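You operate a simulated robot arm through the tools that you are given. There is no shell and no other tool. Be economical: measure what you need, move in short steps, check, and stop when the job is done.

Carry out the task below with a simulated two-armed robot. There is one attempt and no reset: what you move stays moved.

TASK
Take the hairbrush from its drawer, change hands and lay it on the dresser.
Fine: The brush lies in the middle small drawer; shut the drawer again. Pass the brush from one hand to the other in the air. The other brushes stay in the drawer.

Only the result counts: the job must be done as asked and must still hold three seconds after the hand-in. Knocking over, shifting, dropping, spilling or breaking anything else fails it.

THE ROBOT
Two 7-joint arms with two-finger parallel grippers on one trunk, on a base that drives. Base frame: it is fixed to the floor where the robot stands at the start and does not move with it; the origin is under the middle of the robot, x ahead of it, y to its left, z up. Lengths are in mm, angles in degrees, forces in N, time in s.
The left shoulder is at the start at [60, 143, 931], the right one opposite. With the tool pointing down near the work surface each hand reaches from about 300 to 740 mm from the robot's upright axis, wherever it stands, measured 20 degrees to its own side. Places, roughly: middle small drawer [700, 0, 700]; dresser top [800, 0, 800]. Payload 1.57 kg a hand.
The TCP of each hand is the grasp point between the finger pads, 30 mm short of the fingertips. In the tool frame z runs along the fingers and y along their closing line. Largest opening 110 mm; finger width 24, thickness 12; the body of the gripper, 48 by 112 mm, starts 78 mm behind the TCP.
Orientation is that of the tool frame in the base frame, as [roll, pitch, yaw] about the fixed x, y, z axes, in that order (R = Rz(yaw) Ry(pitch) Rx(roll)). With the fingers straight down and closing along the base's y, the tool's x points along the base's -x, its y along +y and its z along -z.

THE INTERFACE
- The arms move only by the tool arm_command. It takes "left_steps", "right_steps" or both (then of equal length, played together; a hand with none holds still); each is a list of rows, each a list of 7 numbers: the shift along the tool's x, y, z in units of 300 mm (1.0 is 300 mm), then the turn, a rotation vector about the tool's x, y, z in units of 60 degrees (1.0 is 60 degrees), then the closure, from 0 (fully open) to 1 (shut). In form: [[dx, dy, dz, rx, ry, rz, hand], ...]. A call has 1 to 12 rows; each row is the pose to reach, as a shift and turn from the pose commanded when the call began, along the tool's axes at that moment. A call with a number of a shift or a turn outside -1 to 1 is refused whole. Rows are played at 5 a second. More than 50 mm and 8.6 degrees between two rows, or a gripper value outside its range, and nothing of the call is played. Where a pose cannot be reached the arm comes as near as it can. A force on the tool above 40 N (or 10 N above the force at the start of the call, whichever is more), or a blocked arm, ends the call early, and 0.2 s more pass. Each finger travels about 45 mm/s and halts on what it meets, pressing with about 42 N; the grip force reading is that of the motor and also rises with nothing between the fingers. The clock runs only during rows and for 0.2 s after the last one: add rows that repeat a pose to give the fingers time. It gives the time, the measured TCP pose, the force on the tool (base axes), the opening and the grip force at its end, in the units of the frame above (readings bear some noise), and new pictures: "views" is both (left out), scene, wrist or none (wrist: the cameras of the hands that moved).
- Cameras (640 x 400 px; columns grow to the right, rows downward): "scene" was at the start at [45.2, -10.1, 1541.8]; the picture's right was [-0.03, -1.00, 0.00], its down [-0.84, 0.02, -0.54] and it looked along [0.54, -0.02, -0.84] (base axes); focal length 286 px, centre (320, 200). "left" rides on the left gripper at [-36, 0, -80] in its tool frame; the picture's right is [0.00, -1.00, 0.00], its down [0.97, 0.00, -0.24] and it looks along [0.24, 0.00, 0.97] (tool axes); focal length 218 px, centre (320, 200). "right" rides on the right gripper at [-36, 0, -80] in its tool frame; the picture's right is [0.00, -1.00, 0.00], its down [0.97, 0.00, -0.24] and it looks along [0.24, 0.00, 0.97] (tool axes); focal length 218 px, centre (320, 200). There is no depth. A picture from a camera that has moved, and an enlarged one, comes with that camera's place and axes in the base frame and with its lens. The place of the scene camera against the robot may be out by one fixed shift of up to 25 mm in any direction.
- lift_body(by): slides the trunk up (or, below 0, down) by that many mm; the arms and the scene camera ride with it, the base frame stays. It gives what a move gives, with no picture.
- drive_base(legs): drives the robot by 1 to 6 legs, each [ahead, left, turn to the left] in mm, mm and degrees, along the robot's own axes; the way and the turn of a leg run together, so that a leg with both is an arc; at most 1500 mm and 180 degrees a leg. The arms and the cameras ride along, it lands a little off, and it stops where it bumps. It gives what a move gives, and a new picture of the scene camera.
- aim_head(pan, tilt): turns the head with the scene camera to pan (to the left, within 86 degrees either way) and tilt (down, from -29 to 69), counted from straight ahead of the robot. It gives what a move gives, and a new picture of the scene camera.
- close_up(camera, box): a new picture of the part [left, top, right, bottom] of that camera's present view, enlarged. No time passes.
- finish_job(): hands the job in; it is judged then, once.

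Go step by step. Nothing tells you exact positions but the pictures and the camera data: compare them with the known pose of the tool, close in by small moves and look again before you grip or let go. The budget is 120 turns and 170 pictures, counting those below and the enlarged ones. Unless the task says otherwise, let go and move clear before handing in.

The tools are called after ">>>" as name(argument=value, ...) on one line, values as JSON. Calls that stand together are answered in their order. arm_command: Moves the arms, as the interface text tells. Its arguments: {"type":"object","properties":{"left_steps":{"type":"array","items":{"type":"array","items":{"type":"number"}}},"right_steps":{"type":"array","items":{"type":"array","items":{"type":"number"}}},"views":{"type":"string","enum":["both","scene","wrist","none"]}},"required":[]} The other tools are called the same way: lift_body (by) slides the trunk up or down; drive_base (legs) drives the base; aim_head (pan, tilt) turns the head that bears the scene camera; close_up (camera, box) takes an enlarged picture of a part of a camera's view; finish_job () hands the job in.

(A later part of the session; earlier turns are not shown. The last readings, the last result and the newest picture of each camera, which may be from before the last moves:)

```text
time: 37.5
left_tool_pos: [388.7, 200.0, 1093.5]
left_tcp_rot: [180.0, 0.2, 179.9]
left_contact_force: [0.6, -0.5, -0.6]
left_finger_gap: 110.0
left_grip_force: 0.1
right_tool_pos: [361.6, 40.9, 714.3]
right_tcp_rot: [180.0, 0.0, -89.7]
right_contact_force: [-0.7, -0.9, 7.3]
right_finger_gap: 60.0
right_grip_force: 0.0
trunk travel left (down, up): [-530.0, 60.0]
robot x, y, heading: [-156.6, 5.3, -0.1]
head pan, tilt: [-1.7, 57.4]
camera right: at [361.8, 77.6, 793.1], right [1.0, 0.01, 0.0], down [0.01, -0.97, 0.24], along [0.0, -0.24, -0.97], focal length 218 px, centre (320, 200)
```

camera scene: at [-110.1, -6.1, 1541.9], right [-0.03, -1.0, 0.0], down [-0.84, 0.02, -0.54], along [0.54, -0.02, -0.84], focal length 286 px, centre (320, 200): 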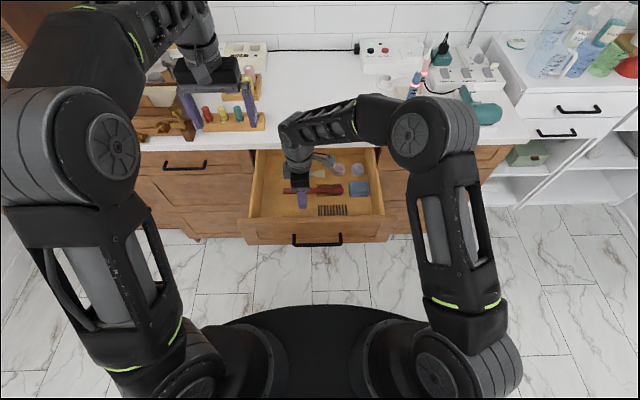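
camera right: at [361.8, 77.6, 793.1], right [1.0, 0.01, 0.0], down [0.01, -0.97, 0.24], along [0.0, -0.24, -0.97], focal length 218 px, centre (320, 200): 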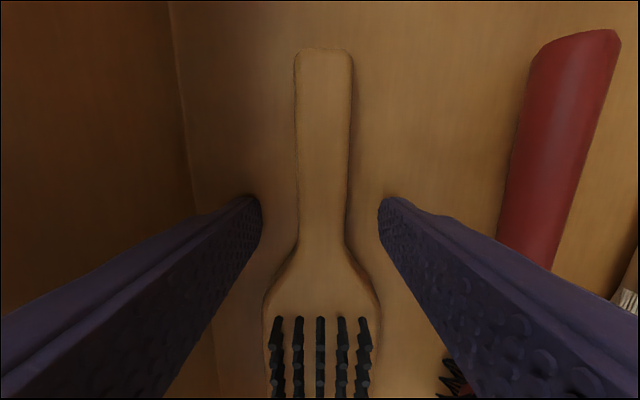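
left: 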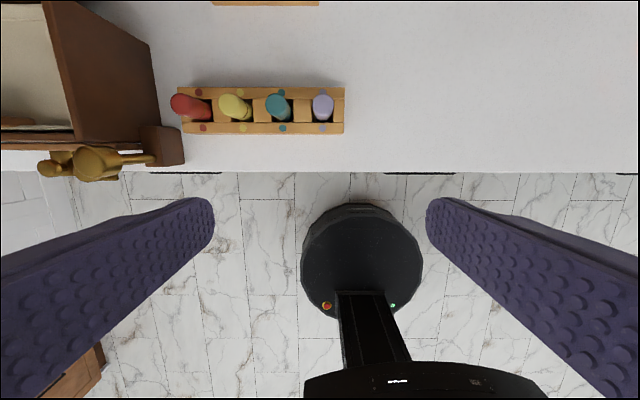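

The tips just touch the drawer floor (7 N). I raise 3 mm, shift 7 mm towards the handle, and close.

>>> arm_command(right_steps=[[-0.012, 0, -0.01, 0, 0, 0, 0.45], [-0.023, 0, -0.01, 0, 0, 0, 0.5], [-0.023, 0, -0.01, 0, 0, 0, 0.65], [-0.023, 0, -0.01, 0, 0, 0, 0.85], [-0.023, 0, -0.01, 0, 0, 0, 1], [-0.023, 0, -0.01, 0, 0, 0, 1], [-0.023, 0, -0.01, 0, 0, 0, 1], [-0.023, 0, -0.01, 0, 0, 0, 1]], views="wrist")

```text
time: 39.4
left_tool_pos: [388.3, 201.5, 1094.0]
left_tcp_rot: [180.0, 0.1, -180.0]
left_contact_force: [-0.3, 0.0, 1.0]
left_finger_gap: 110.0
left_grip_force: 0.1
right_tool_pos: [361.4, 48.1, 717.0]
right_tcp_rot: [179.8, -0.2, -89.6]
right_contact_force: [0.0, 0.3, -0.7]
right_finger_gap: 25.2
right_grip_force: 37.2
trunk travel left (down, up): [-530.0, 60.0]
robot x, y, heading: [-152.7, 5.5, 0.1]
head pan, tilt: [-1.7, 57.4]
camera right: at [361.2, 84.7, 795.5], right [1.0, 0.01, 0.0], down [0.01, -0.97, 0.24], along [0.0, -0.24, -0.97], focal length 218 px, centre (320, 200)
```

right: 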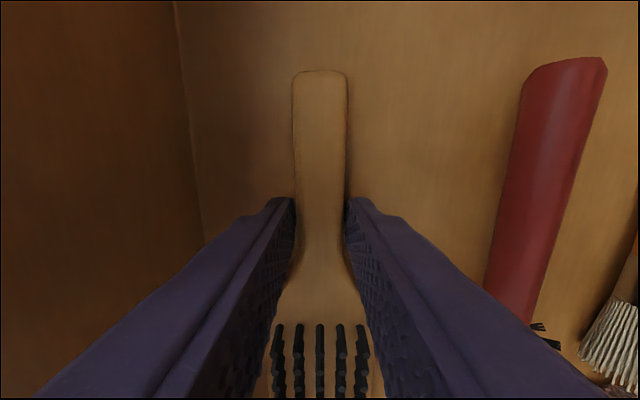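

The handle is held (gap 25 mm, 37 N). I lift straight up.

>>> arm_command(right_steps=[[0, 0, -0.06, 0, 0, 0, 1], [0, 0, -0.14, 0, 0, 0, 1], [0, 0, -0.25, 0, 0, 0, 1], [0, 0, -0.37, 0, 0, 0, 1], [0, 0, -0.49, 0, 0, 0, 1], [0, 0, -0.6, 0, 0, 0, 1], [0, 0, -0.7, 0, 0, 0, 1], [0, 0, -0.75, 0, 0, 0, 1], [0, 0, -0.75, 0, 0, 0, 1]], views="both")

```text
time: 41.4
left_tool_pos: [389.7, 200.6, 1094.6]
left_tcp_rot: [180.0, 0.1, -180.0]
left_contact_force: [0.5, -1.2, 0.5]
left_finger_gap: 110.3
left_grip_force: 0.0
right_tool_pos: [359.9, 48.1, 944.2]
right_tcp_rot: [179.7, -0.2, -89.6]
right_contact_force: [-0.4, -0.5, 0.2]
right_finger_gap: 0.1
right_grip_force: 21.2
trunk travel left (down, up): [-530.0, 60.0]
robot x, y, heading: [-154.1, 4.2, -0.0]
head pan, tilt: [-1.7, 57.4]
camera scene: at [-109.6, -6.1, 1541.8], right [-0.03, -1.0, 0.0], down [-0.84, 0.02, -0.54], along [0.54, -0.02, -0.84], focal length 286 px, centre (320, 200)
camera right: at [359.9, 85.3, 1022.6], right [1.0, 0.01, 0.0], down [0.01, -0.97, 0.24], along [0.0, -0.24, -0.97], focal length 218 px, centre (320, 200)
```

scene: 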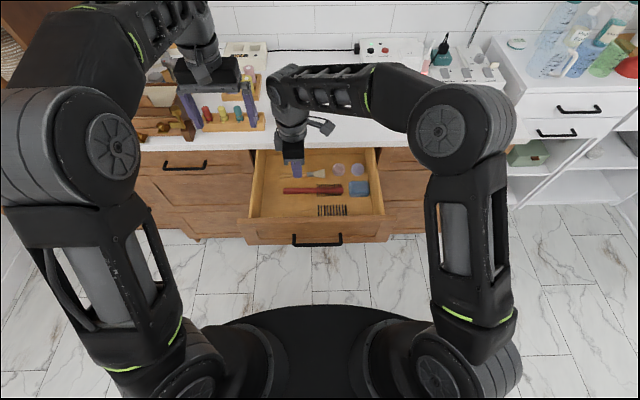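
right: 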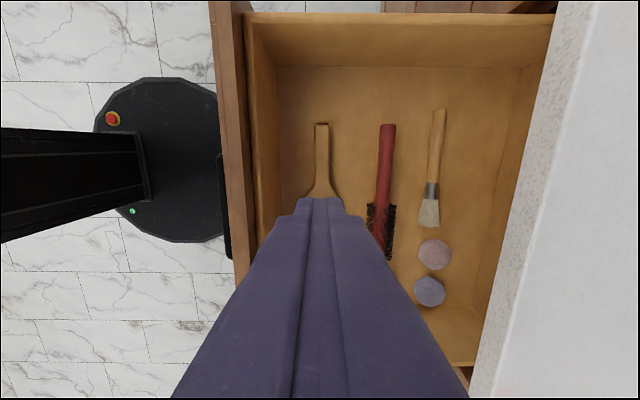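

The grip slipped: the brush is still lying in its place. It was held too far from its heavy head, so I'll grip the head's sides near its balance point (y≈−40) instead, which also leaves the handle free for the other hand.

>>> arm_command(right_steps=[[0.06, 0, 0.05, 0, 0, 0, 0.6], [0.13, 0, 0.11, 0, 0, 0, 0.25], [0.21, -0.005, 0.18, 0, 0, 0, 0.25], [0.293, -0.01, 0.27, 0, 0, 0, 0.25], [0.293, -0.01, 0.333, 0, 0, 0, 0.25], [0.293, -0.01, 0.333, 0, 0, 0, 0.25]], views="wrist")

```text
time: 42.8
left_tool_pos: [389.6, 200.8, 1093.6]
left_tcp_rot: [179.9, 0.1, 180.0]
left_contact_force: [-0.3, -0.1, 0.5]
left_finger_gap: 110.0
left_grip_force: 0.0
right_tool_pos: [363.5, -37.9, 842.5]
right_tcp_rot: [179.9, -0.1, -89.7]
right_contact_force: [0.5, -0.7, -0.9]
right_finger_gap: 82.8
right_grip_force: 0.1
trunk travel left (down, up): [-530.0, 60.0]
robot x, y, heading: [-157.5, -1.1, -0.0]
head pan, tilt: [-1.7, 57.4]
camera right: at [363.6, -1.2, 920.9], right [1.0, 0.01, 0.0], down [0.01, -0.97, 0.24], along [0.0, -0.24, -0.97], focal length 218 px, centre (320, 200)
```

right: 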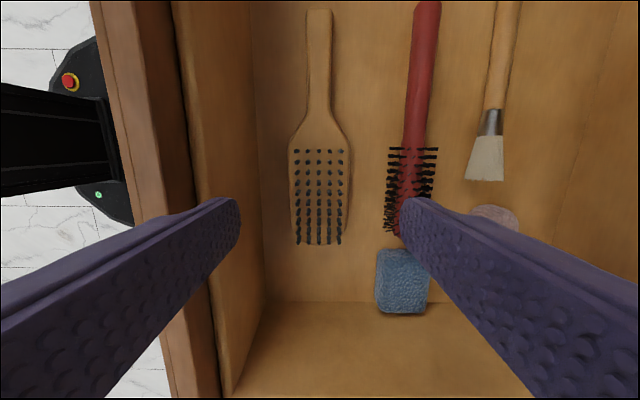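

Head is centred between the fingers. I narrow the opening slightly for wall clearance and descend.

>>> arm_command(right_steps=[[0, 0, 0.1, 0, 0, 0, 0.3], [0, 0, 0.2, 0, 0, 0, 0.3], [0, 0, 0.29, 0, 0, 0, 0.3], [0, 0, 0.36, 0, 0, 0, 0.3], [0, 0, 0.4, 0, 0, 0, 0.3], [0, 0, 0.42, 0, 0, 0, 0.3], [0, 0, 0.42, 0, 0, 0, 0.3]], views="wrist")

```text
time: 44.4
left_tool_pos: [389.7, 199.8, 1094.4]
left_tcp_rot: [-180.0, 0.1, 180.0]
left_contact_force: [-0.7, 0.4, -0.3]
left_finger_gap: 110.1
left_grip_force: 0.1
right_tool_pos: [364.5, -39.5, 714.9]
right_tcp_rot: [179.8, -0.2, -89.6]
right_contact_force: [0.4, -0.2, 0.4]
right_finger_gap: 76.9
right_grip_force: 0.0
trunk travel left (down, up): [-530.0, 60.0]
robot x, y, heading: [-156.7, 6.0, -0.1]
head pan, tilt: [-1.7, 57.4]
camera right: at [364.3, -2.6, 794.6], right [1.0, 0.01, 0.0], down [0.01, -0.97, 0.24], along [0.0, -0.24, -0.97], focal length 218 px, centre (320, 200)
```

right: 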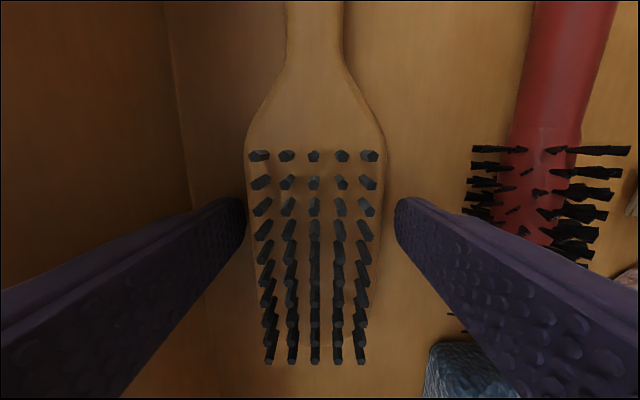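

Well placed; now I close on the head.

>>> arm_command(right_steps=[[0, 0, 0.003, 0, 0, 0, 0.35], [0, 0, 0.003, 0, 0, 0, 0.45], [0, 0, 0.003, 0, 0, 0, 0.6], [0, 0, 0.003, 0, 0, 0, 0.8], [0, 0, 0.003, 0, 0, 0, 1], [0, 0, 0.003, 0, 0, 0, 1], [0, 0, 0.003, 0, 0, 0, 1]], views="wrist")

```text
time: 46.0
left_tool_pos: [388.2, 201.3, 1094.2]
left_tcp_rot: [-180.0, 0.1, -180.0]
left_contact_force: [0.4, -1.0, -1.3]
left_finger_gap: 110.2
left_grip_force: 0.1
right_tool_pos: [363.7, -39.2, 715.7]
right_tcp_rot: [179.8, -0.3, -89.6]
right_contact_force: [0.3, 0.3, 0.7]
right_finger_gap: 63.4
right_grip_force: 41.6
trunk travel left (down, up): [-530.0, 60.0]
robot x, y, heading: [-158.8, 4.1, -0.0]
head pan, tilt: [-1.7, 57.4]
camera right: at [364.0, -2.8, 794.3], right [1.0, 0.01, 0.0], down [0.01, -0.97, 0.24], along [0.0, -0.24, -0.97], focal length 218 px, centre (320, 200)
```

right: 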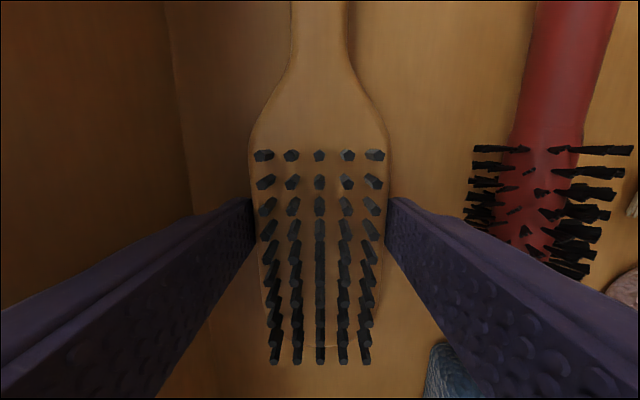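

Gripped at 63 mm with 42 N. I lift slowly, a little first.

>>> arm_command(right_steps=[[0, 0, -0.02, 0, 0, 0, 1], [0, 0, -0.05, 0, 0, 0, 1], [0, 0, -0.08, 0, 0, 0, 1], [0, 0, -0.12, 0, 0, 0, 1], [0, 0, -0.12, 0, 0, 0, 1]], views="wrist")

```text
time: 47.1
left_tool_pos: [389.1, 199.5, 1094.6]
left_tcp_rot: [180.0, 0.1, 179.9]
left_contact_force: [0.2, 0.0, 0.1]
left_finger_gap: 110.2
left_grip_force: 0.0
right_tool_pos: [365.2, -38.3, 750.4]
right_tcp_rot: [179.8, -0.2, -89.7]
right_contact_force: [0.0, 0.3, -0.8]
right_finger_gap: 63.0
right_grip_force: 42.3
trunk travel left (down, up): [-530.0, 60.0]
robot x, y, heading: [-149.7, 4.3, 0.0]
head pan, tilt: [-1.7, 57.4]
camera right: at [365.1, -2.8, 830.6], right [1.0, 0.01, 0.0], down [0.01, -0.97, 0.24], along [0.0, -0.24, -0.97], focal length 218 px, centre (320, 200)
```

right: 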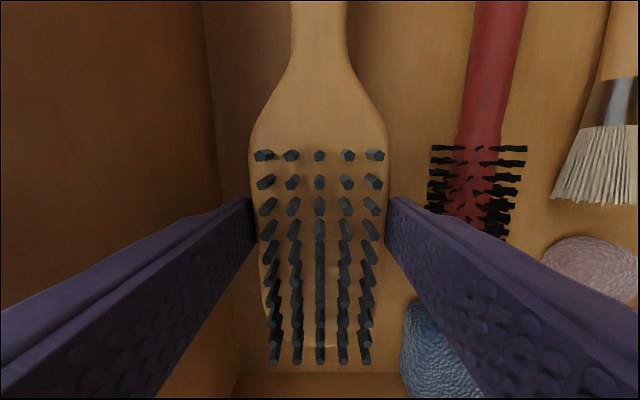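

The brush is held securely. I lift it well clear of the drawer.

>>> arm_command(right_steps=[[0, 0, -0.07, 0, 0, 0, 1], [0.02, 0, -0.15, 0, 0, 0, 1], [0.05, 0, -0.25, 0, 0, 0, 1], [0.08, 0, -0.35, 0, 0, 0, 1], [0.1, 0, -0.45, 0, 0, 0, 1], [0.12, 0, -0.55, 0, 0, 0, 1], [0.13, 0, -0.63, 0, 0, 0, 1], [0.13, 0, -0.7, 0, 0, 0, 1], [0.13, 0, -0.7, 0, 0, 0, 1]], views="both")

```text
time: 49.1
left_tool_pos: [390.0, 200.2, 1094.4]
left_tcp_rot: [-180.0, 0.1, 180.0]
left_contact_force: [0.4, 1.0, -0.8]
left_finger_gap: 109.8
left_grip_force: 0.0
right_tool_pos: [367.3, -78.5, 960.1]
right_tcp_rot: [179.8, -0.2, -89.5]
right_contact_force: [-0.4, 0.7, -1.7]
right_finger_gap: 63.2
right_grip_force: 42.1
trunk travel left (down, up): [-530.0, 60.0]
robot x, y, heading: [-152.6, 0.5, -0.1]
head pan, tilt: [-1.7, 57.4]
camera scene: at [-109.4, -6.2, 1541.8], right [-0.03, -1.0, 0.0], down [-0.84, 0.02, -0.54], along [0.54, -0.02, -0.84], focal length 286 px, centre (320, 200)
camera right: at [366.7, -41.4, 1039.6], right [1.0, 0.01, 0.0], down [0.01, -0.97, 0.24], along [0.0, -0.24, -0.97], focal length 218 px, centre (320, 200)
```

scene: 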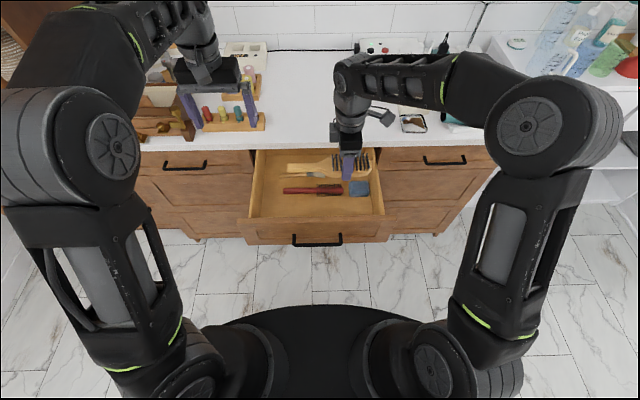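
right: 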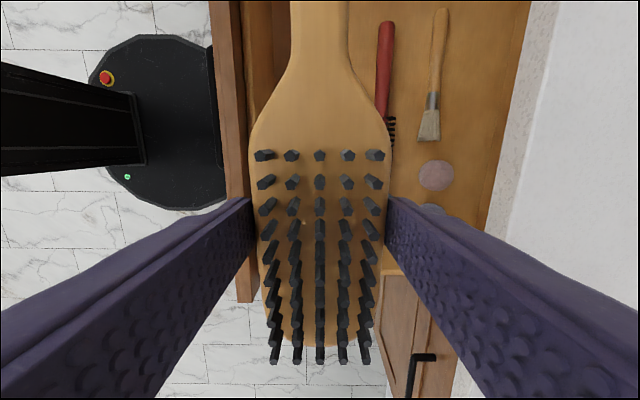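

The brush is well held; its handle should run from y≈−12 to +79 at x≈366, z≈935. I turn the left hand 90° so that it closes along x.

>>> arm_command(left_steps=[[0, 0, 0, 0, 0, 0.142, 0.1], [0, 0, 0, 0, 0, 0.285, 0.2], [0, 0, 0, 0, 0, 0.428, 0.3], [0, 0, 0, 0, 0, 0.571, 0.4], [0, 0, 0, 0, 0, 0.714, 0.4], [0, 0, 0, 0, 0, 0.857, 0.4], [0, 0, 0, 0, 0, 1, 0.4]], views="none")

>>> arm_command(left_steps=[[0, 0, 0, 0, 0, 0.125, 0.4], [0, 0, 0, 0, 0, 0.25, 0.4], [0, 0, 0, 0, 0, 0.375, 0.4], [0, 0, 0, 0, 0, 0.5, 0.4], [0, 0, 0, 0, 0, 0.5, 0.4]], views="both")

```text
time: 50.8
left_tool_pos: [389.7, 199.7, 1093.2]
left_tcp_rot: [179.9, 0.2, 119.9]
left_contact_force: [0.8, 0.1, 0.3]
left_finger_gap: 65.9
left_grip_force: 0.1
right_tool_pos: [366.2, -78.7, 961.5]
right_tcp_rot: [180.0, -0.1, -89.7]
right_contact_force: [-0.1, -0.2, -1.4]
right_finger_gap: 63.4
right_grip_force: 42.4
trunk travel left (down, up): [-530.0, 60.0]
robot x, y, heading: [-152.1, 2.9, 0.0]
head pan, tilt: [-1.7, 57.4]
```

```text
time: 52.0
left_tool_pos: [391.1, 198.8, 1094.7]
left_tcp_rot: [179.8, 0.0, 89.9]
left_contact_force: [0.7, 0.7, 0.2]
left_finger_gap: 66.0
left_grip_force: 0.0
right_tool_pos: [366.9, -77.2, 959.7]
right_tcp_rot: [179.8, -0.2, -89.7]
right_contact_force: [-0.5, -0.9, -1.8]
right_finger_gap: 62.7
right_grip_force: 41.6
trunk travel left (down, up): [-530.0, 60.0]
robot x, y, heading: [-156.6, 7.9, -0.1]
head pan, tilt: [-1.7, 57.4]
camera scene: at [-109.5, -6.2, 1541.8], right [-0.03, -1.0, 0.0], down [-0.84, 0.02, -0.54], along [0.54, -0.02, -0.84], focal length 286 px, centre (320, 200)
camera left: at [389.3, 163.9, 1174.0], right [-1.0, 0.0, 0.0], down [0.0, 0.97, 0.24], along [0.0, 0.24, -0.97], focal length 218 px, centre (320, 200)
```

scene: 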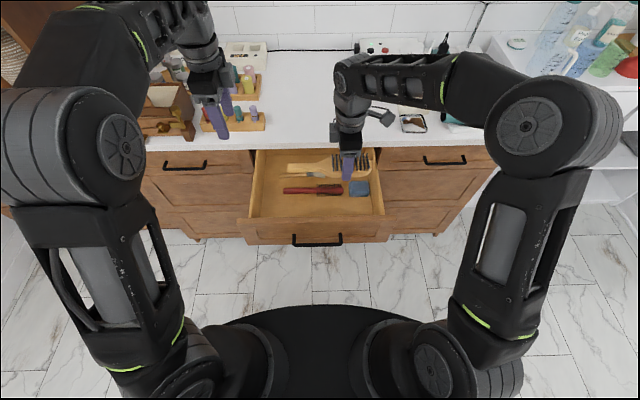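
left: 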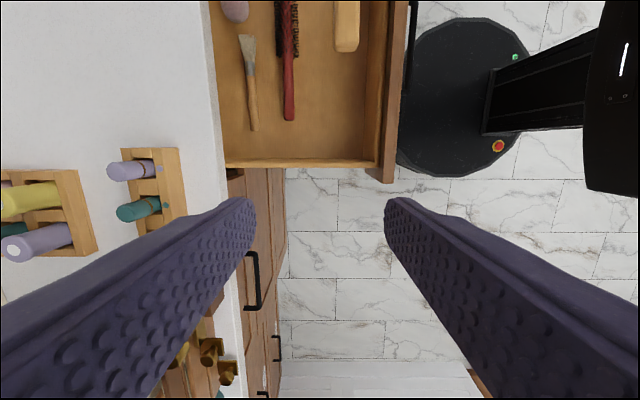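

The left view puts the handle end at about [363, 75, 935], as expected. I bring the left hand above the handle at y≈45.

>>> arm_command(left_steps=[[-0.1, -0.02, 0.06, 0, 0, 0, 0.4], [-0.2, -0.04, 0.12, 0, 0, 0, 0.4], [-0.3, -0.06, 0.18, 0, 0, 0, 0.4], [-0.4, -0.087, 0.24, 0, 0, 0, 0.4], [-0.51, -0.087, 0.3, 0, 0, 0, 0.4], [-0.51, -0.087, 0.3, 0, 0, 0, 0.4]], views="both")

```text
time: 53.4
left_tool_pos: [364.4, 48.4, 1003.7]
left_tcp_rot: [179.9, 0.0, 90.0]
left_contact_force: [0.7, 0.5, 0.2]
left_finger_gap: 65.6
left_grip_force: 0.0
right_tool_pos: [367.2, -77.6, 961.5]
right_tcp_rot: [179.8, -0.2, -89.7]
right_contact_force: [-0.4, 0.4, 0.8]
right_finger_gap: 62.9
right_grip_force: 42.7
trunk travel left (down, up): [-530.0, 60.0]
robot x, y, heading: [-154.3, 5.8, 0.2]
head pan, tilt: [-1.7, 57.4]
camera scene: at [-109.9, -5.8, 1541.9], right [-0.03, -1.0, 0.0], down [-0.84, 0.02, -0.54], along [0.54, -0.02, -0.84], focal length 286 px, centre (320, 200)
camera left: at [364.0, 10.9, 1083.3], right [-1.0, 0.0, 0.0], down [0.0, 0.97, 0.24], along [0.0, 0.24, -0.97], focal length 218 px, centre (320, 200)
```

scene: 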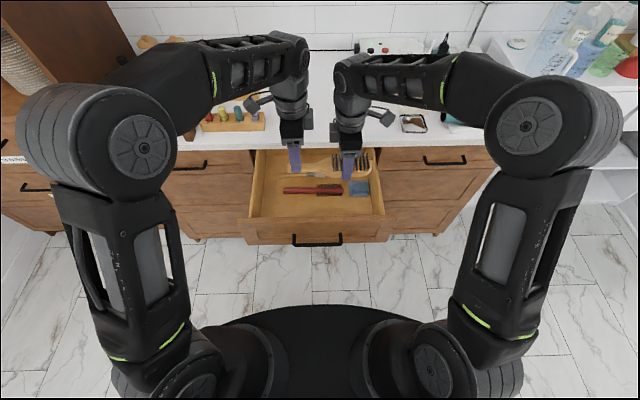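
left: 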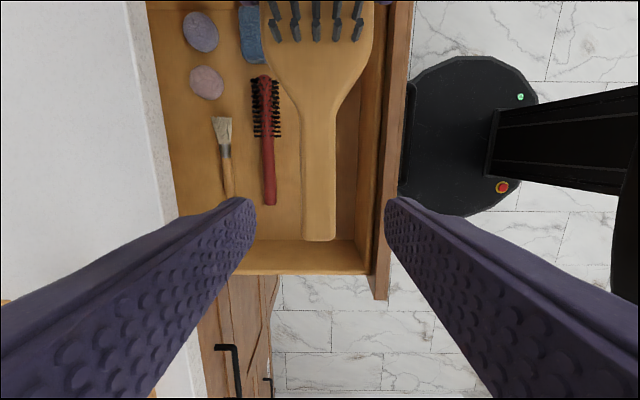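

Handle is centred and at the expected height. I lower the left hand around it.

>>> arm_command(left_steps=[[-0.017, 0.003, 0.05, 0, 0, 0, 0.4], [-0.017, 0.003, 0.1, 0, 0, 0, 0.4], [-0.017, 0.003, 0.14, 0, 0, 0, 0.4], [-0.017, 0.003, 0.168, 0, 0, 0, 0.4], [-0.017, 0.003, 0.168, 0, 0, 0, 0.4]], views="both")

```text
time: 54.5
left_tool_pos: [363.9, 42.1, 953.2]
left_tcp_rot: [179.9, 0.0, 90.1]
left_contact_force: [-0.6, 0.0, 0.8]
left_finger_gap: 65.9
left_grip_force: 0.0
right_tool_pos: [366.8, -78.7, 961.1]
right_tcp_rot: [179.8, -0.2, -89.6]
right_contact_force: [0.2, 0.7, -0.1]
right_finger_gap: 62.9
right_grip_force: 42.4
trunk travel left (down, up): [-530.0, 60.0]
robot x, y, heading: [-152.9, 3.3, 0.1]
head pan, tilt: [-1.7, 57.4]
camera scene: at [-109.6, -6.2, 1541.8], right [-0.03, -1.0, 0.0], down [-0.84, 0.02, -0.54], along [0.54, -0.02, -0.84], focal length 286 px, centre (320, 200)
camera left: at [364.5, 5.5, 1032.0], right [-1.0, 0.0, 0.0], down [0.0, 0.97, 0.24], along [0.0, 0.24, -0.97], focal length 218 px, centre (320, 200)
```

scene: 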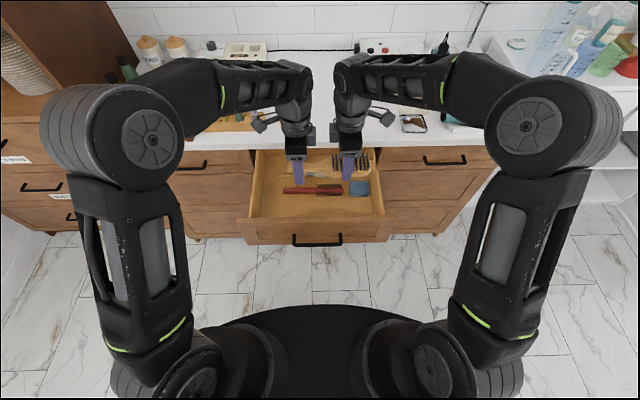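
left: 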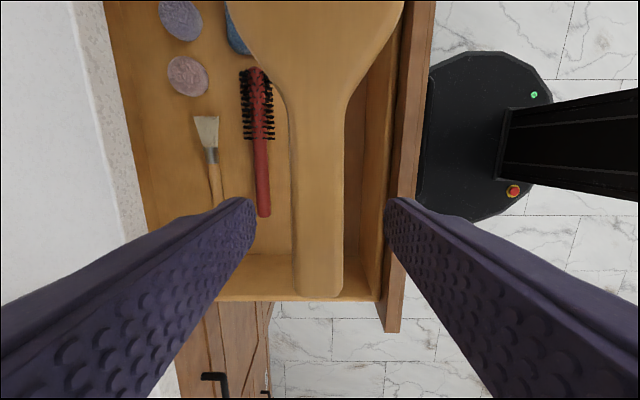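

The handle lies between the left fingers, with the tips just beyond it. I close the left hand.

>>> arm_command(left_steps=[[0, 0, 0, 0, 0, 0, 0.55], [0, 0, 0, 0, 0, 0, 0.7], [0, 0, 0, 0, 0, 0, 0.85], [0, 0, 0, 0, 0, 0, 1], [0, 0, 0, 0, 0, 0, 1], [0, 0, 0, 0, 0, 0, 1], [0, 0, 0, 0, 0, 0, 1]], views="wrist")

```text
time: 56.1
left_tool_pos: [365.2, 42.8, 953.7]
left_tcp_rot: [179.8, 0.0, 90.0]
left_contact_force: [8.7, 0.2, -1.2]
left_finger_gap: 25.0
left_grip_force: 36.7
right_tool_pos: [366.6, -78.7, 960.7]
right_tcp_rot: [179.7, -0.2, -89.6]
right_contact_force: [-8.6, 0.2, 1.6]
right_finger_gap: 62.8
right_grip_force: 41.7
trunk travel left (down, up): [-530.0, 60.0]
robot x, y, heading: [-156.3, 2.8, -0.0]
head pan, tilt: [-1.7, 57.4]
camera left: at [364.8, 5.8, 1032.3], right [-1.0, 0.0, 0.0], down [0.0, 0.97, 0.24], along [0.0, 0.24, -0.97], focal length 218 px, centre (320, 200)
```

left: 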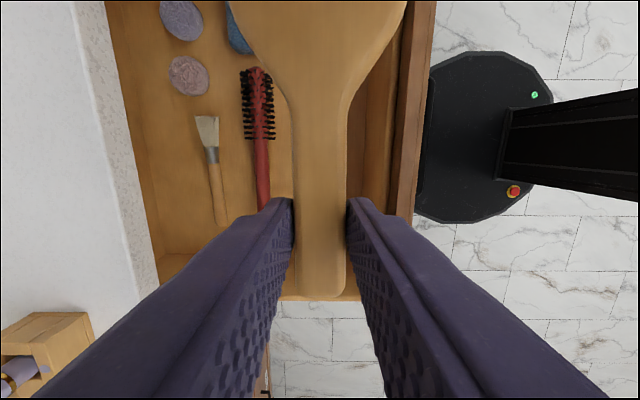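

The left grip reads 25 mm, as in the earlier shallow grip that slipped. While the right still holds the brush I'll reopen, go 8 mm deeper and close again for a firmer hold.

>>> arm_command(left_steps=[[0, 0, 0, 0, 0, 0, 0.6], [0, 0, 0, 0, 0, 0, 0.6], [0, 0, 0.013, 0, 0, 0, 0.6], [0, 0, 0.027, 0, 0, 0, 0.6], [0, 0, 0.027, 0, 0, 0, 0.75], [0, 0, 0.027, 0, 0, 0, 0.9], [0, 0, 0.027, 0, 0, 0, 1], [0, 0, 0.027, 0, 0, 0, 1], [0, 0, 0.027, 0, 0, 0, 1], [0, 0, 0.027, 0, 0, 0, 1]], views="wrist")

```text
time: 58.4
left_tool_pos: [364.8, 41.9, 946.2]
left_tcp_rot: [179.9, 0.0, 90.0]
left_contact_force: [1.9, 0.1, 0.0]
left_finger_gap: 25.0
left_grip_force: 36.4
right_tool_pos: [366.2, -78.2, 961.2]
right_tcp_rot: [179.8, -0.2, -89.5]
right_contact_force: [-2.1, -0.2, 0.4]
right_finger_gap: 63.2
right_grip_force: 42.2
trunk travel left (down, up): [-530.0, 60.0]
robot x, y, heading: [-156.1, 5.1, -0.0]
head pan, tilt: [-1.7, 57.4]
camera left: at [365.5, 5.4, 1025.2], right [-1.0, 0.0, 0.0], down [0.0, 0.97, 0.24], along [0.0, 0.24, -0.97], focal length 218 px, centre (320, 200)
```

left: 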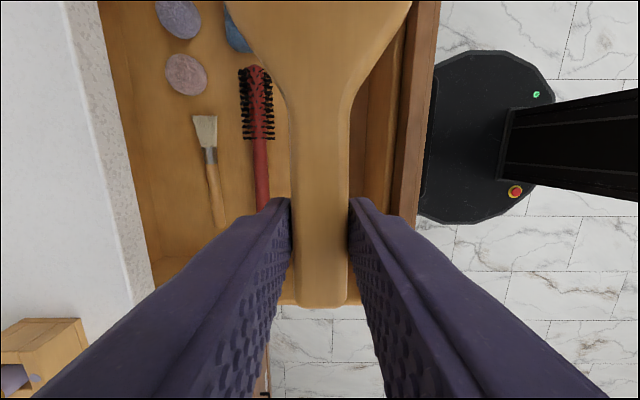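

Firm and deeper now. I open the right hand just a little and check whether the left carries the brush.

>>> arm_command(right_steps=[[0, 0, 0, 0, 0, 0, 0.38], [0, 0, 0, 0, 0, 0, 0.38], [0, 0, 0, 0, 0, 0, 0.35]], views="both")

>>> close_up(camera="left", box=[0, 0, 640, 400])

```text
time: 59.1
left_tool_pos: [365.2, 40.8, 946.2]
left_tcp_rot: [179.9, -0.1, 90.0]
left_contact_force: [0.2, 0.0, -0.1]
left_finger_gap: 24.9
left_grip_force: 36.7
right_tool_pos: [366.2, -77.7, 960.1]
right_tcp_rot: [179.8, -0.2, -89.5]
right_contact_force: [-0.1, 0.2, 0.5]
right_finger_gap: 71.7
right_grip_force: 0.1
trunk travel left (down, up): [-530.0, 60.0]
robot x, y, heading: [-157.7, 3.8, -0.1]
head pan, tilt: [-1.7, 57.4]
camera scene: at [-109.5, -6.2, 1541.8], right [-0.03, -1.0, 0.0], down [-0.84, 0.02, -0.54], along [0.54, -0.02, -0.84], focal length 286 px, centre (320, 200)
camera right: at [366.7, -41.5, 1039.4], right [1.0, 0.01, 0.0], down [0.01, -0.97, 0.24], along [0.0, -0.24, -0.97], focal length 218 px, centre (320, 200)
```

scene: 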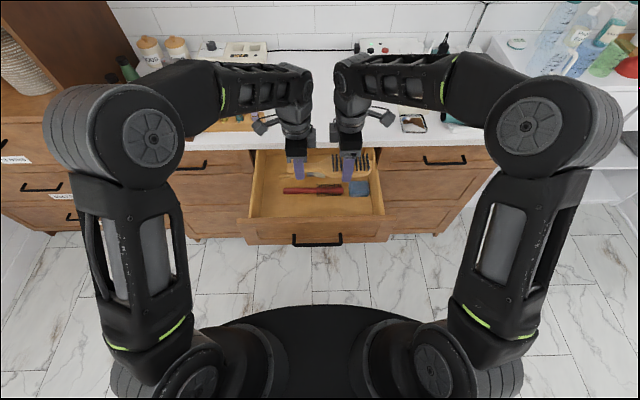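
right: 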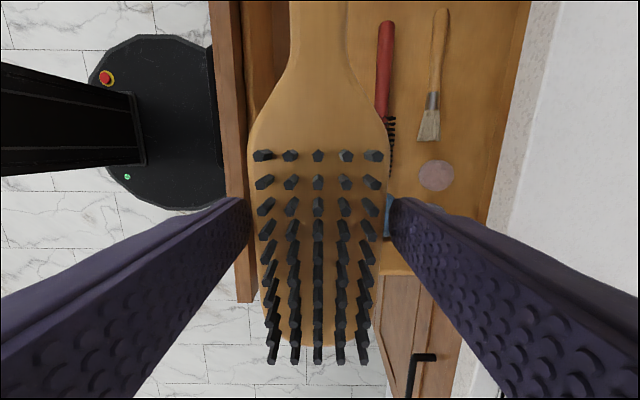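

```text
1.00 times, centred on (320, 200) of left
camera zoom: at [365.4, 5.3, 1025.2], right [-1.0, 0.0, 0.0], down [0.0, 0.97, 0.24], along [0.0, 0.24, -0.97], focal length 218 px, centre (320, 200)
```

zoom: 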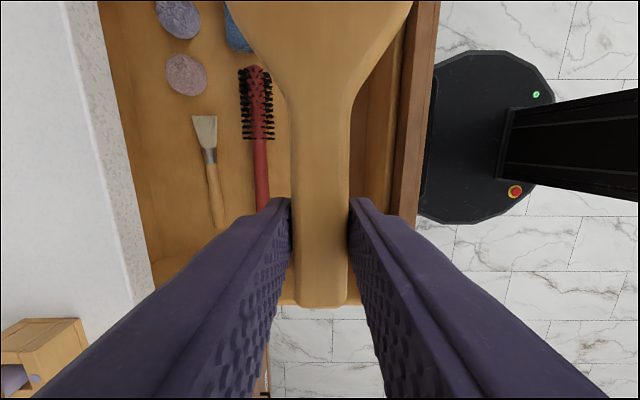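

The left hand alone holds the brush, no sag. I open the right a bit more and withdraw it upward, then to the right.

>>> arm_command(right_steps=[[0, 0, 0, 0, 0, 0, 0.25], [0, 0, -0.04, 0, 0, 0, 0.2], [0, 0, -0.12, 0, 0, 0, 0.2], [0.03, 0, -0.22, 0, 0, 0, 0.2], [0.12, 0, -0.3, 0, 0, 0, 0.2], [0.24, 0, -0.35, 0, 0, 0, 0.4], [0.36, 0, -0.35, 0, 0, 0, 0.7], [0.45, 0, -0.35, 0, 0, 0, 1], [0.45, 0, -0.35, 0, 0, 0, 1]], views="scene")

>>> close_up(camera="left", box=[0, 0, 640, 400])

```text
time: 61.1
left_tool_pos: [365.6, 42.5, 946.4]
left_tcp_rot: [179.9, 0.0, 90.1]
left_contact_force: [-0.4, -0.1, -0.2]
left_finger_gap: 25.2
left_grip_force: 37.1
right_tool_pos: [367.1, -213.9, 1065.9]
right_tcp_rot: [179.8, -0.3, -89.6]
right_contact_force: [0.1, 1.4, 0.6]
right_finger_gap: 3.9
right_grip_force: 0.1
trunk travel left (down, up): [-530.0, 60.0]
robot x, y, heading: [-154.5, 5.5, 0.0]
head pan, tilt: [-1.7, 57.4]
camera scene: at [-109.6, -5.9, 1541.9], right [-0.03, -1.0, 0.0], down [-0.84, 0.02, -0.54], along [0.54, -0.02, -0.84], focal length 286 px, centre (320, 200)
```

scene: 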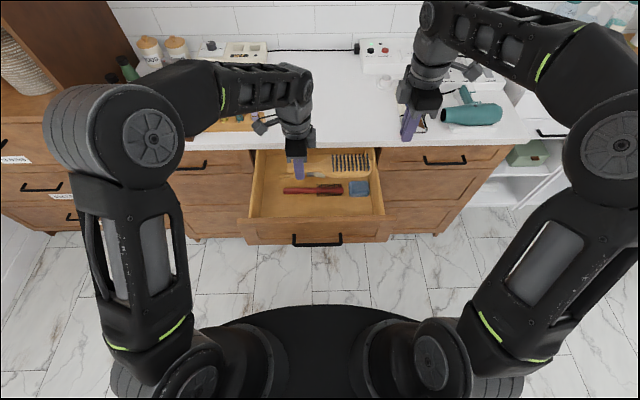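

```text
1.00 times, centred on (320, 200) of left
camera zoom: at [365.4, 5.5, 1025.3], right [-1.0, 0.0, 0.0], down [0.0, 0.97, 0.24], along [0.0, 0.24, -0.97], focal length 218 px, centre (320, 200)
```

zoom: 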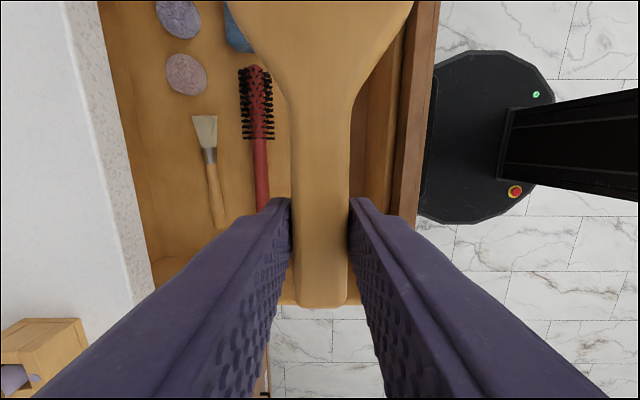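

The handover worked: the left hand carries the brush alone. I drive forward 110 mm so the left arm can reach over the dresser top.

>>> drive_base(legs=[[110, 0, 0]])

>>> arm_command(left_steps=[[0, 0.08, 0, 0, 0, 0, 1], [0, 0.18, 0, 0, 0, 0, 1], [0, 0.28, 0, 0, 0, 0, 1], [0, 0.38, 0, 0, 0, 0, 1], [0, 0.48, 0, 0, 0, 0, 1], [0, 0.53, 0, 0, 0, 0, 1], [0, 0.53, 0, 0, 0, 0, 1]], views="both")

```text
time: 62.3
left_tool_pos: [476.0, 42.1, 945.4]
left_tcp_rot: [179.9, 0.1, 90.2]
left_contact_force: [0.8, 0.7, -1.0]
left_finger_gap: 24.9
left_grip_force: 36.0
right_tool_pos: [479.2, -211.4, 1064.7]
right_tcp_rot: [179.7, -0.3, -89.6]
right_contact_force: [0.4, 0.1, -0.6]
right_finger_gap: 0.0
right_grip_force: 21.5
trunk travel left (down, up): [-530.0, 60.0]
robot x, y, heading: [-41.9, 5.6, 0.0]
head pan, tilt: [-1.7, 57.4]
camera scene: at [2.1, -6.1, 1541.8], right [-0.03, -1.0, 0.0], down [-0.84, 0.02, -0.54], along [0.54, -0.01, -0.84], focal length 286 px, centre (320, 200)
```

scene: 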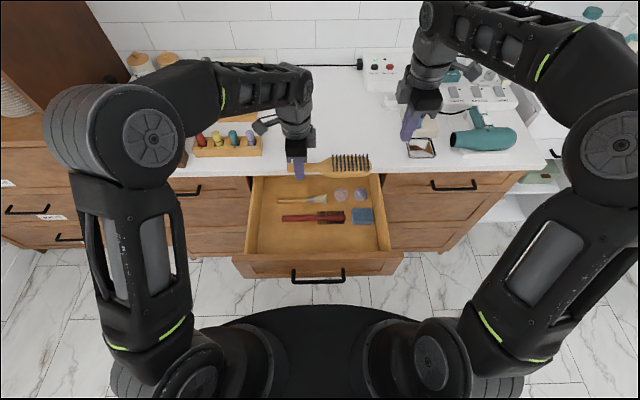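

```text
time: 63.9
left_tool_pos: [609.6, 41.9, 945.6]
left_tcp_rot: [179.9, 0.0, 90.1]
left_contact_force: [0.6, 0.3, 0.0]
left_finger_gap: 25.0
left_grip_force: 35.8
left hand out of reach, approached as far as the arm can: row 5, 6, 7
right_tool_pos: [478.9, -211.3, 1065.3]
right_tcp_rot: [179.8, -0.2, -89.7]
right_contact_force: [-1.0, -0.3, 0.1]
right_finger_gap: 0.1
right_grip_force: 20.9
trunk travel left (down, up): [-530.0, 60.0]
robot x, y, heading: [-44.1, 3.6, 0.2]
head pan, tilt: [-1.7, 57.4]
camera scene: at [0.1, -6.1, 1541.8], right [-0.03, -1.0, 0.0], down [-0.84, 0.02, -0.54], along [0.54, -0.01, -0.84], focal length 286 px, centre (320, 200)
camera left: at [609.7, 4.3, 1024.4], right [-1.0, 0.0, 0.0], down [0.0, 0.97, 0.24], along [0.0, 0.24, -0.97], focal length 218 px, centre (320, 200)
```

scene: 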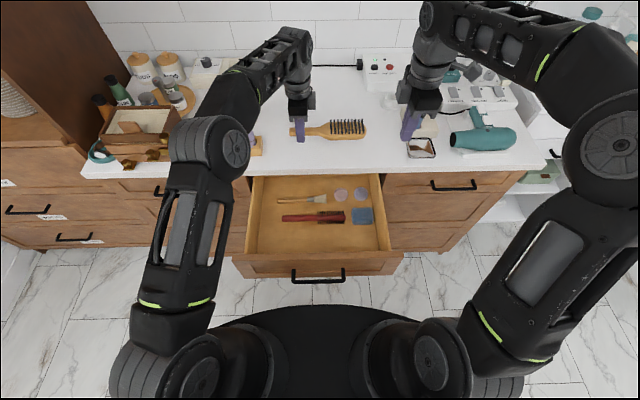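
left: 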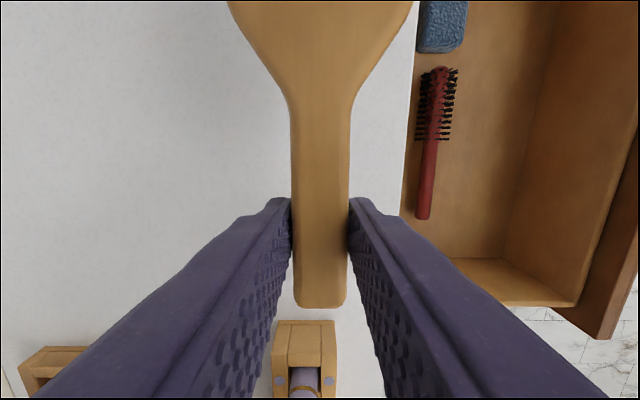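

Over the dresser top at x≈610, with the brush fully inside the edge and clear of the rack. I lower it in stages.

>>> arm_command(left_steps=[[0, 0, 0.06, 0, 0, 0, 1], [0, 0, 0.12, 0, 0, 0, 1], [0, 0, 0.16, 0, 0, 0, 1], [0, 0, 0.18, 0, 0, 0, 1], [0, 0, 0.18, 0, 0, 0, 1]], views="both")

```text
time: 65.1
left_tool_pos: [607.7, 41.8, 891.3]
left_tcp_rot: [179.9, 0.0, 90.1]
left_contact_force: [0.1, 0.1, -0.8]
left_finger_gap: 25.2
left_grip_force: 37.0
right_tool_pos: [478.4, -212.7, 1065.4]
right_tcp_rot: [179.7, -0.2, -89.5]
right_contact_force: [-0.2, 1.0, 1.2]
right_finger_gap: 0.0
right_grip_force: 21.3
trunk travel left (down, up): [-530.0, 60.0]
robot x, y, heading: [-42.6, 1.0, 0.1]
head pan, tilt: [-1.7, 57.4]
camera scene: at [0.2, -6.1, 1541.8], right [-0.03, -1.0, 0.0], down [-0.84, 0.02, -0.54], along [0.54, -0.01, -0.84], focal length 286 px, centre (320, 200)
camera left: at [608.0, 5.4, 970.3], right [-1.0, 0.0, 0.0], down [0.0, 0.97, 0.24], along [0.0, 0.24, -0.97], focal length 218 px, centre (320, 200)
```

scene: 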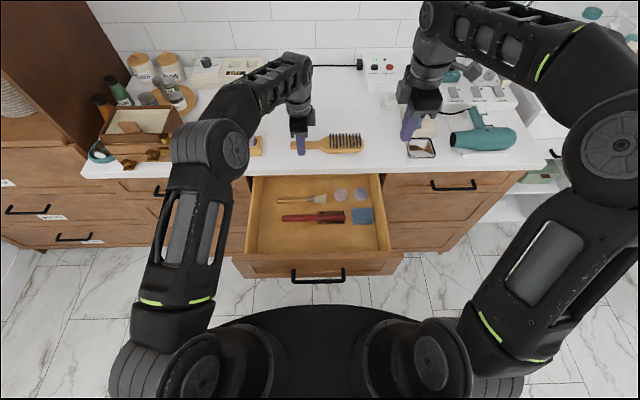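
left: 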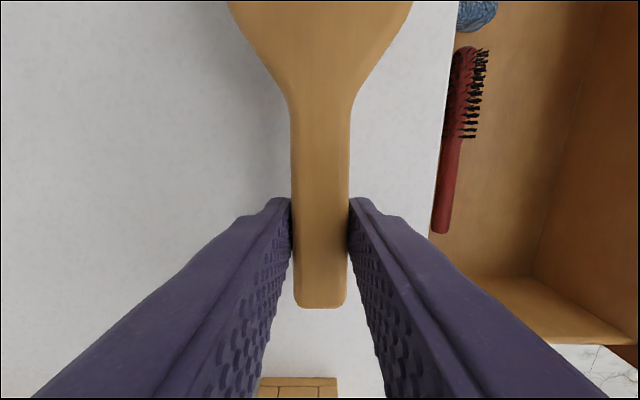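

The top surface should meet the fingertips at TCP z≈877. I creep down 4 mm per row until contact.

>>> arm_command(left_steps=[[0, 0, 0.013, 0, 0, 0, 1], [0, 0, 0.026, 0, 0, 0, 1], [0, 0, 0.036, 0, 0, 0, 1], [0, 0, 0.043, 0, 0, 0, 1], [0, 0, 0.05, 0, 0, 0, 1]], views="wrist")

```text
time: 66.3
left_tool_pos: [609.3, 41.8, 879.9]
left_tcp_rot: [179.6, 0.1, 90.0]
left_contact_force: [-2.3, -1.4, 19.8]
left_finger_gap: 25.2
left_grip_force: 36.6
right_tool_pos: [476.9, -211.9, 1065.9]
right_tcp_rot: [179.9, -0.2, -89.7]
right_contact_force: [0.6, 0.0, -0.3]
right_finger_gap: 0.0
right_grip_force: 21.1
trunk travel left (down, up): [-530.0, 60.0]
robot x, y, heading: [-48.4, 6.6, -0.0]
head pan, tilt: [-1.7, 57.4]
camera left: at [608.6, 5.4, 959.4], right [-1.0, 0.0, -0.01], down [0.0, 0.97, 0.24], along [0.01, 0.24, -0.97], focal length 218 px, centre (320, 200)
```

left: 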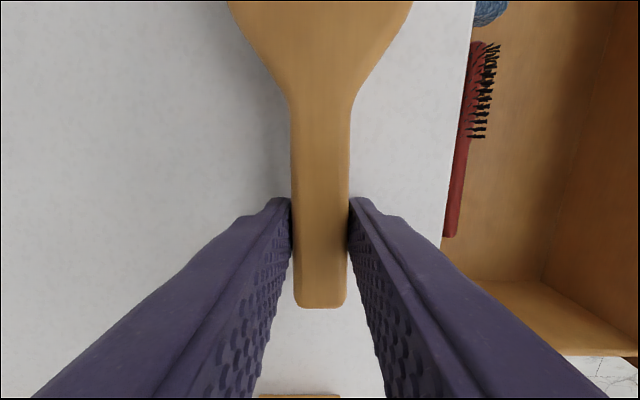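

Fingertips touch the top at TCP z≈880, with the brush about 13 mm above it. I ease off, tip the head end down 4° to meet the surface, and open.

>>> arm_command(left_steps=[[0, 0, -0.018, 0, 0, 0, 1], [0, 0, -0.02, 0, 0.04, 0, 1], [0, 0, -0.02, 0, 0.075, 0, 1], [0, 0, -0.02, 0, 0.075, 0, 1]], views="wrist")

```text
time: 67.3
left_tool_pos: [608.7, 43.7, 883.2]
left_tcp_rot: [179.9, -4.7, 90.0]
left_contact_force: [0.3, 0.5, -0.1]
left_finger_gap: 25.3
left_grip_force: 36.4
right_tool_pos: [478.6, -212.0, 1063.7]
right_tcp_rot: [179.8, -0.3, -89.7]
right_contact_force: [0.9, -0.2, 0.0]
right_finger_gap: 0.1
right_grip_force: 21.8
trunk travel left (down, up): [-530.0, 60.0]
robot x, y, heading: [-44.5, 4.2, 0.1]
head pan, tilt: [-1.7, 57.4]
camera left: at [609.2, 0.0, 958.5], right [-1.0, 0.0, 0.0], down [0.0, 0.95, 0.32], along [0.0, 0.32, -0.95], focal length 218 px, centre (320, 200)
```

left: 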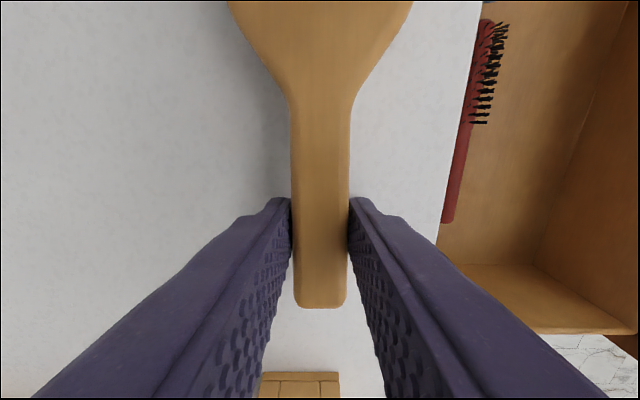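

Head end is now about at the surface. I open the left fingers and look.

>>> arm_command(left_steps=[[0, 0, 0, 0, 0, 0, 0.74], [0, 0, 0, 0, 0, 0, 0.65], [0, 0, 0, 0, 0, 0, 0.55], [0, 0, 0, 0, 0, 0, 0.55]], views="both")

```text
time: 68.3
left_tool_pos: [609.0, 42.8, 882.8]
left_tcp_rot: [179.9, -4.4, 90.2]
left_contact_force: [-0.2, -0.5, 0.8]
left_finger_gap: 49.5
left_grip_force: 0.0
right_tool_pos: [477.8, -211.6, 1066.0]
right_tcp_rot: [179.8, -0.2, -89.6]
right_contact_force: [-0.4, 1.4, -0.3]
right_finger_gap: 0.0
right_grip_force: 21.9
trunk travel left (down, up): [-530.0, 60.0]
robot x, y, heading: [-43.2, 4.2, 0.1]
head pan, tilt: [-1.7, 57.4]
camera scene: at [0.2, -6.1, 1541.8], right [-0.03, -1.0, 0.0], down [-0.84, 0.02, -0.54], along [0.54, -0.01, -0.84], focal length 286 px, centre (320, 200)
camera left: at [609.2, -0.4, 959.0], right [-1.0, 0.0, 0.0], down [0.0, 0.95, 0.32], along [0.0, 0.32, -0.95], focal length 218 px, centre (320, 200)
```

scene: 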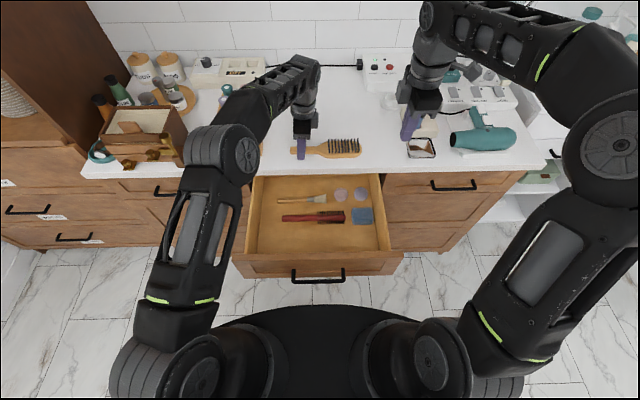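
left: 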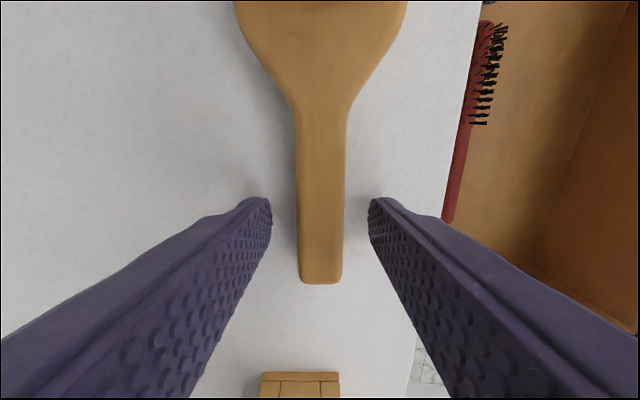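

The brush lies on the dresser. I raise the left hand straight up and away.

>>> arm_command(left_steps=[[0, 0, -0.06, 0, 0, 0, 0.5], [0, 0, -0.14, 0, 0, 0, 0.5], [0, 0, -0.28, 0, 0, 0, 0.5], [0, 0, -0.42, 0, 0, 0, 0.5], [0, -0.1, -0.5, 0, 0, 0, 0.7], [0, -0.25, -0.55, 0, 0, 0, 0.9], [0, -0.4, -0.55, 0, 0, 0, 1], [0, -0.5, -0.55, 0, 0, 0, 1]], views="scene")

```text
time: 70.1
left_tool_pos: [458.9, 32.0, 1049.5]
left_tcp_rot: [179.9, -4.5, 90.1]
left_contact_force: [0.3, 0.7, 0.9]
left_finger_gap: 0.0
left_grip_force: 16.6
left hand out of reach, approached as far as the arm can: row 3, 4, 5, 6
right_tool_pos: [478.7, -212.0, 1063.9]
right_tcp_rot: [179.7, -0.2, -89.6]
right_contact_force: [1.3, -0.2, -0.3]
right_finger_gap: 0.1
right_grip_force: 21.7
trunk travel left (down, up): [-530.0, 60.0]
robot x, y, heading: [-47.8, 2.9, 0.1]
head pan, tilt: [-1.7, 57.4]
camera scene: at [1.8, -6.2, 1541.7], right [-0.03, -1.0, 0.0], down [-0.84, 0.02, -0.54], along [0.54, -0.01, -0.84], focal length 286 px, centre (320, 200)
```

scene: 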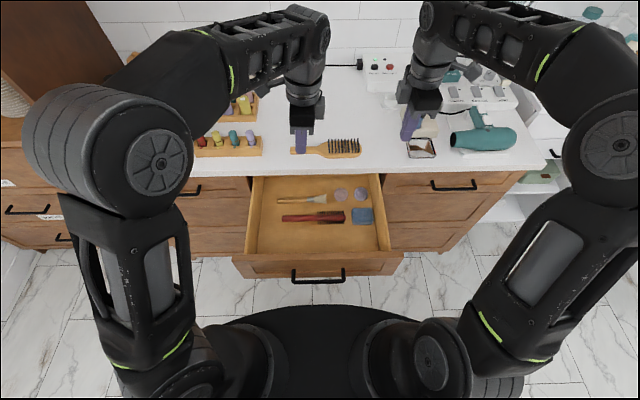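

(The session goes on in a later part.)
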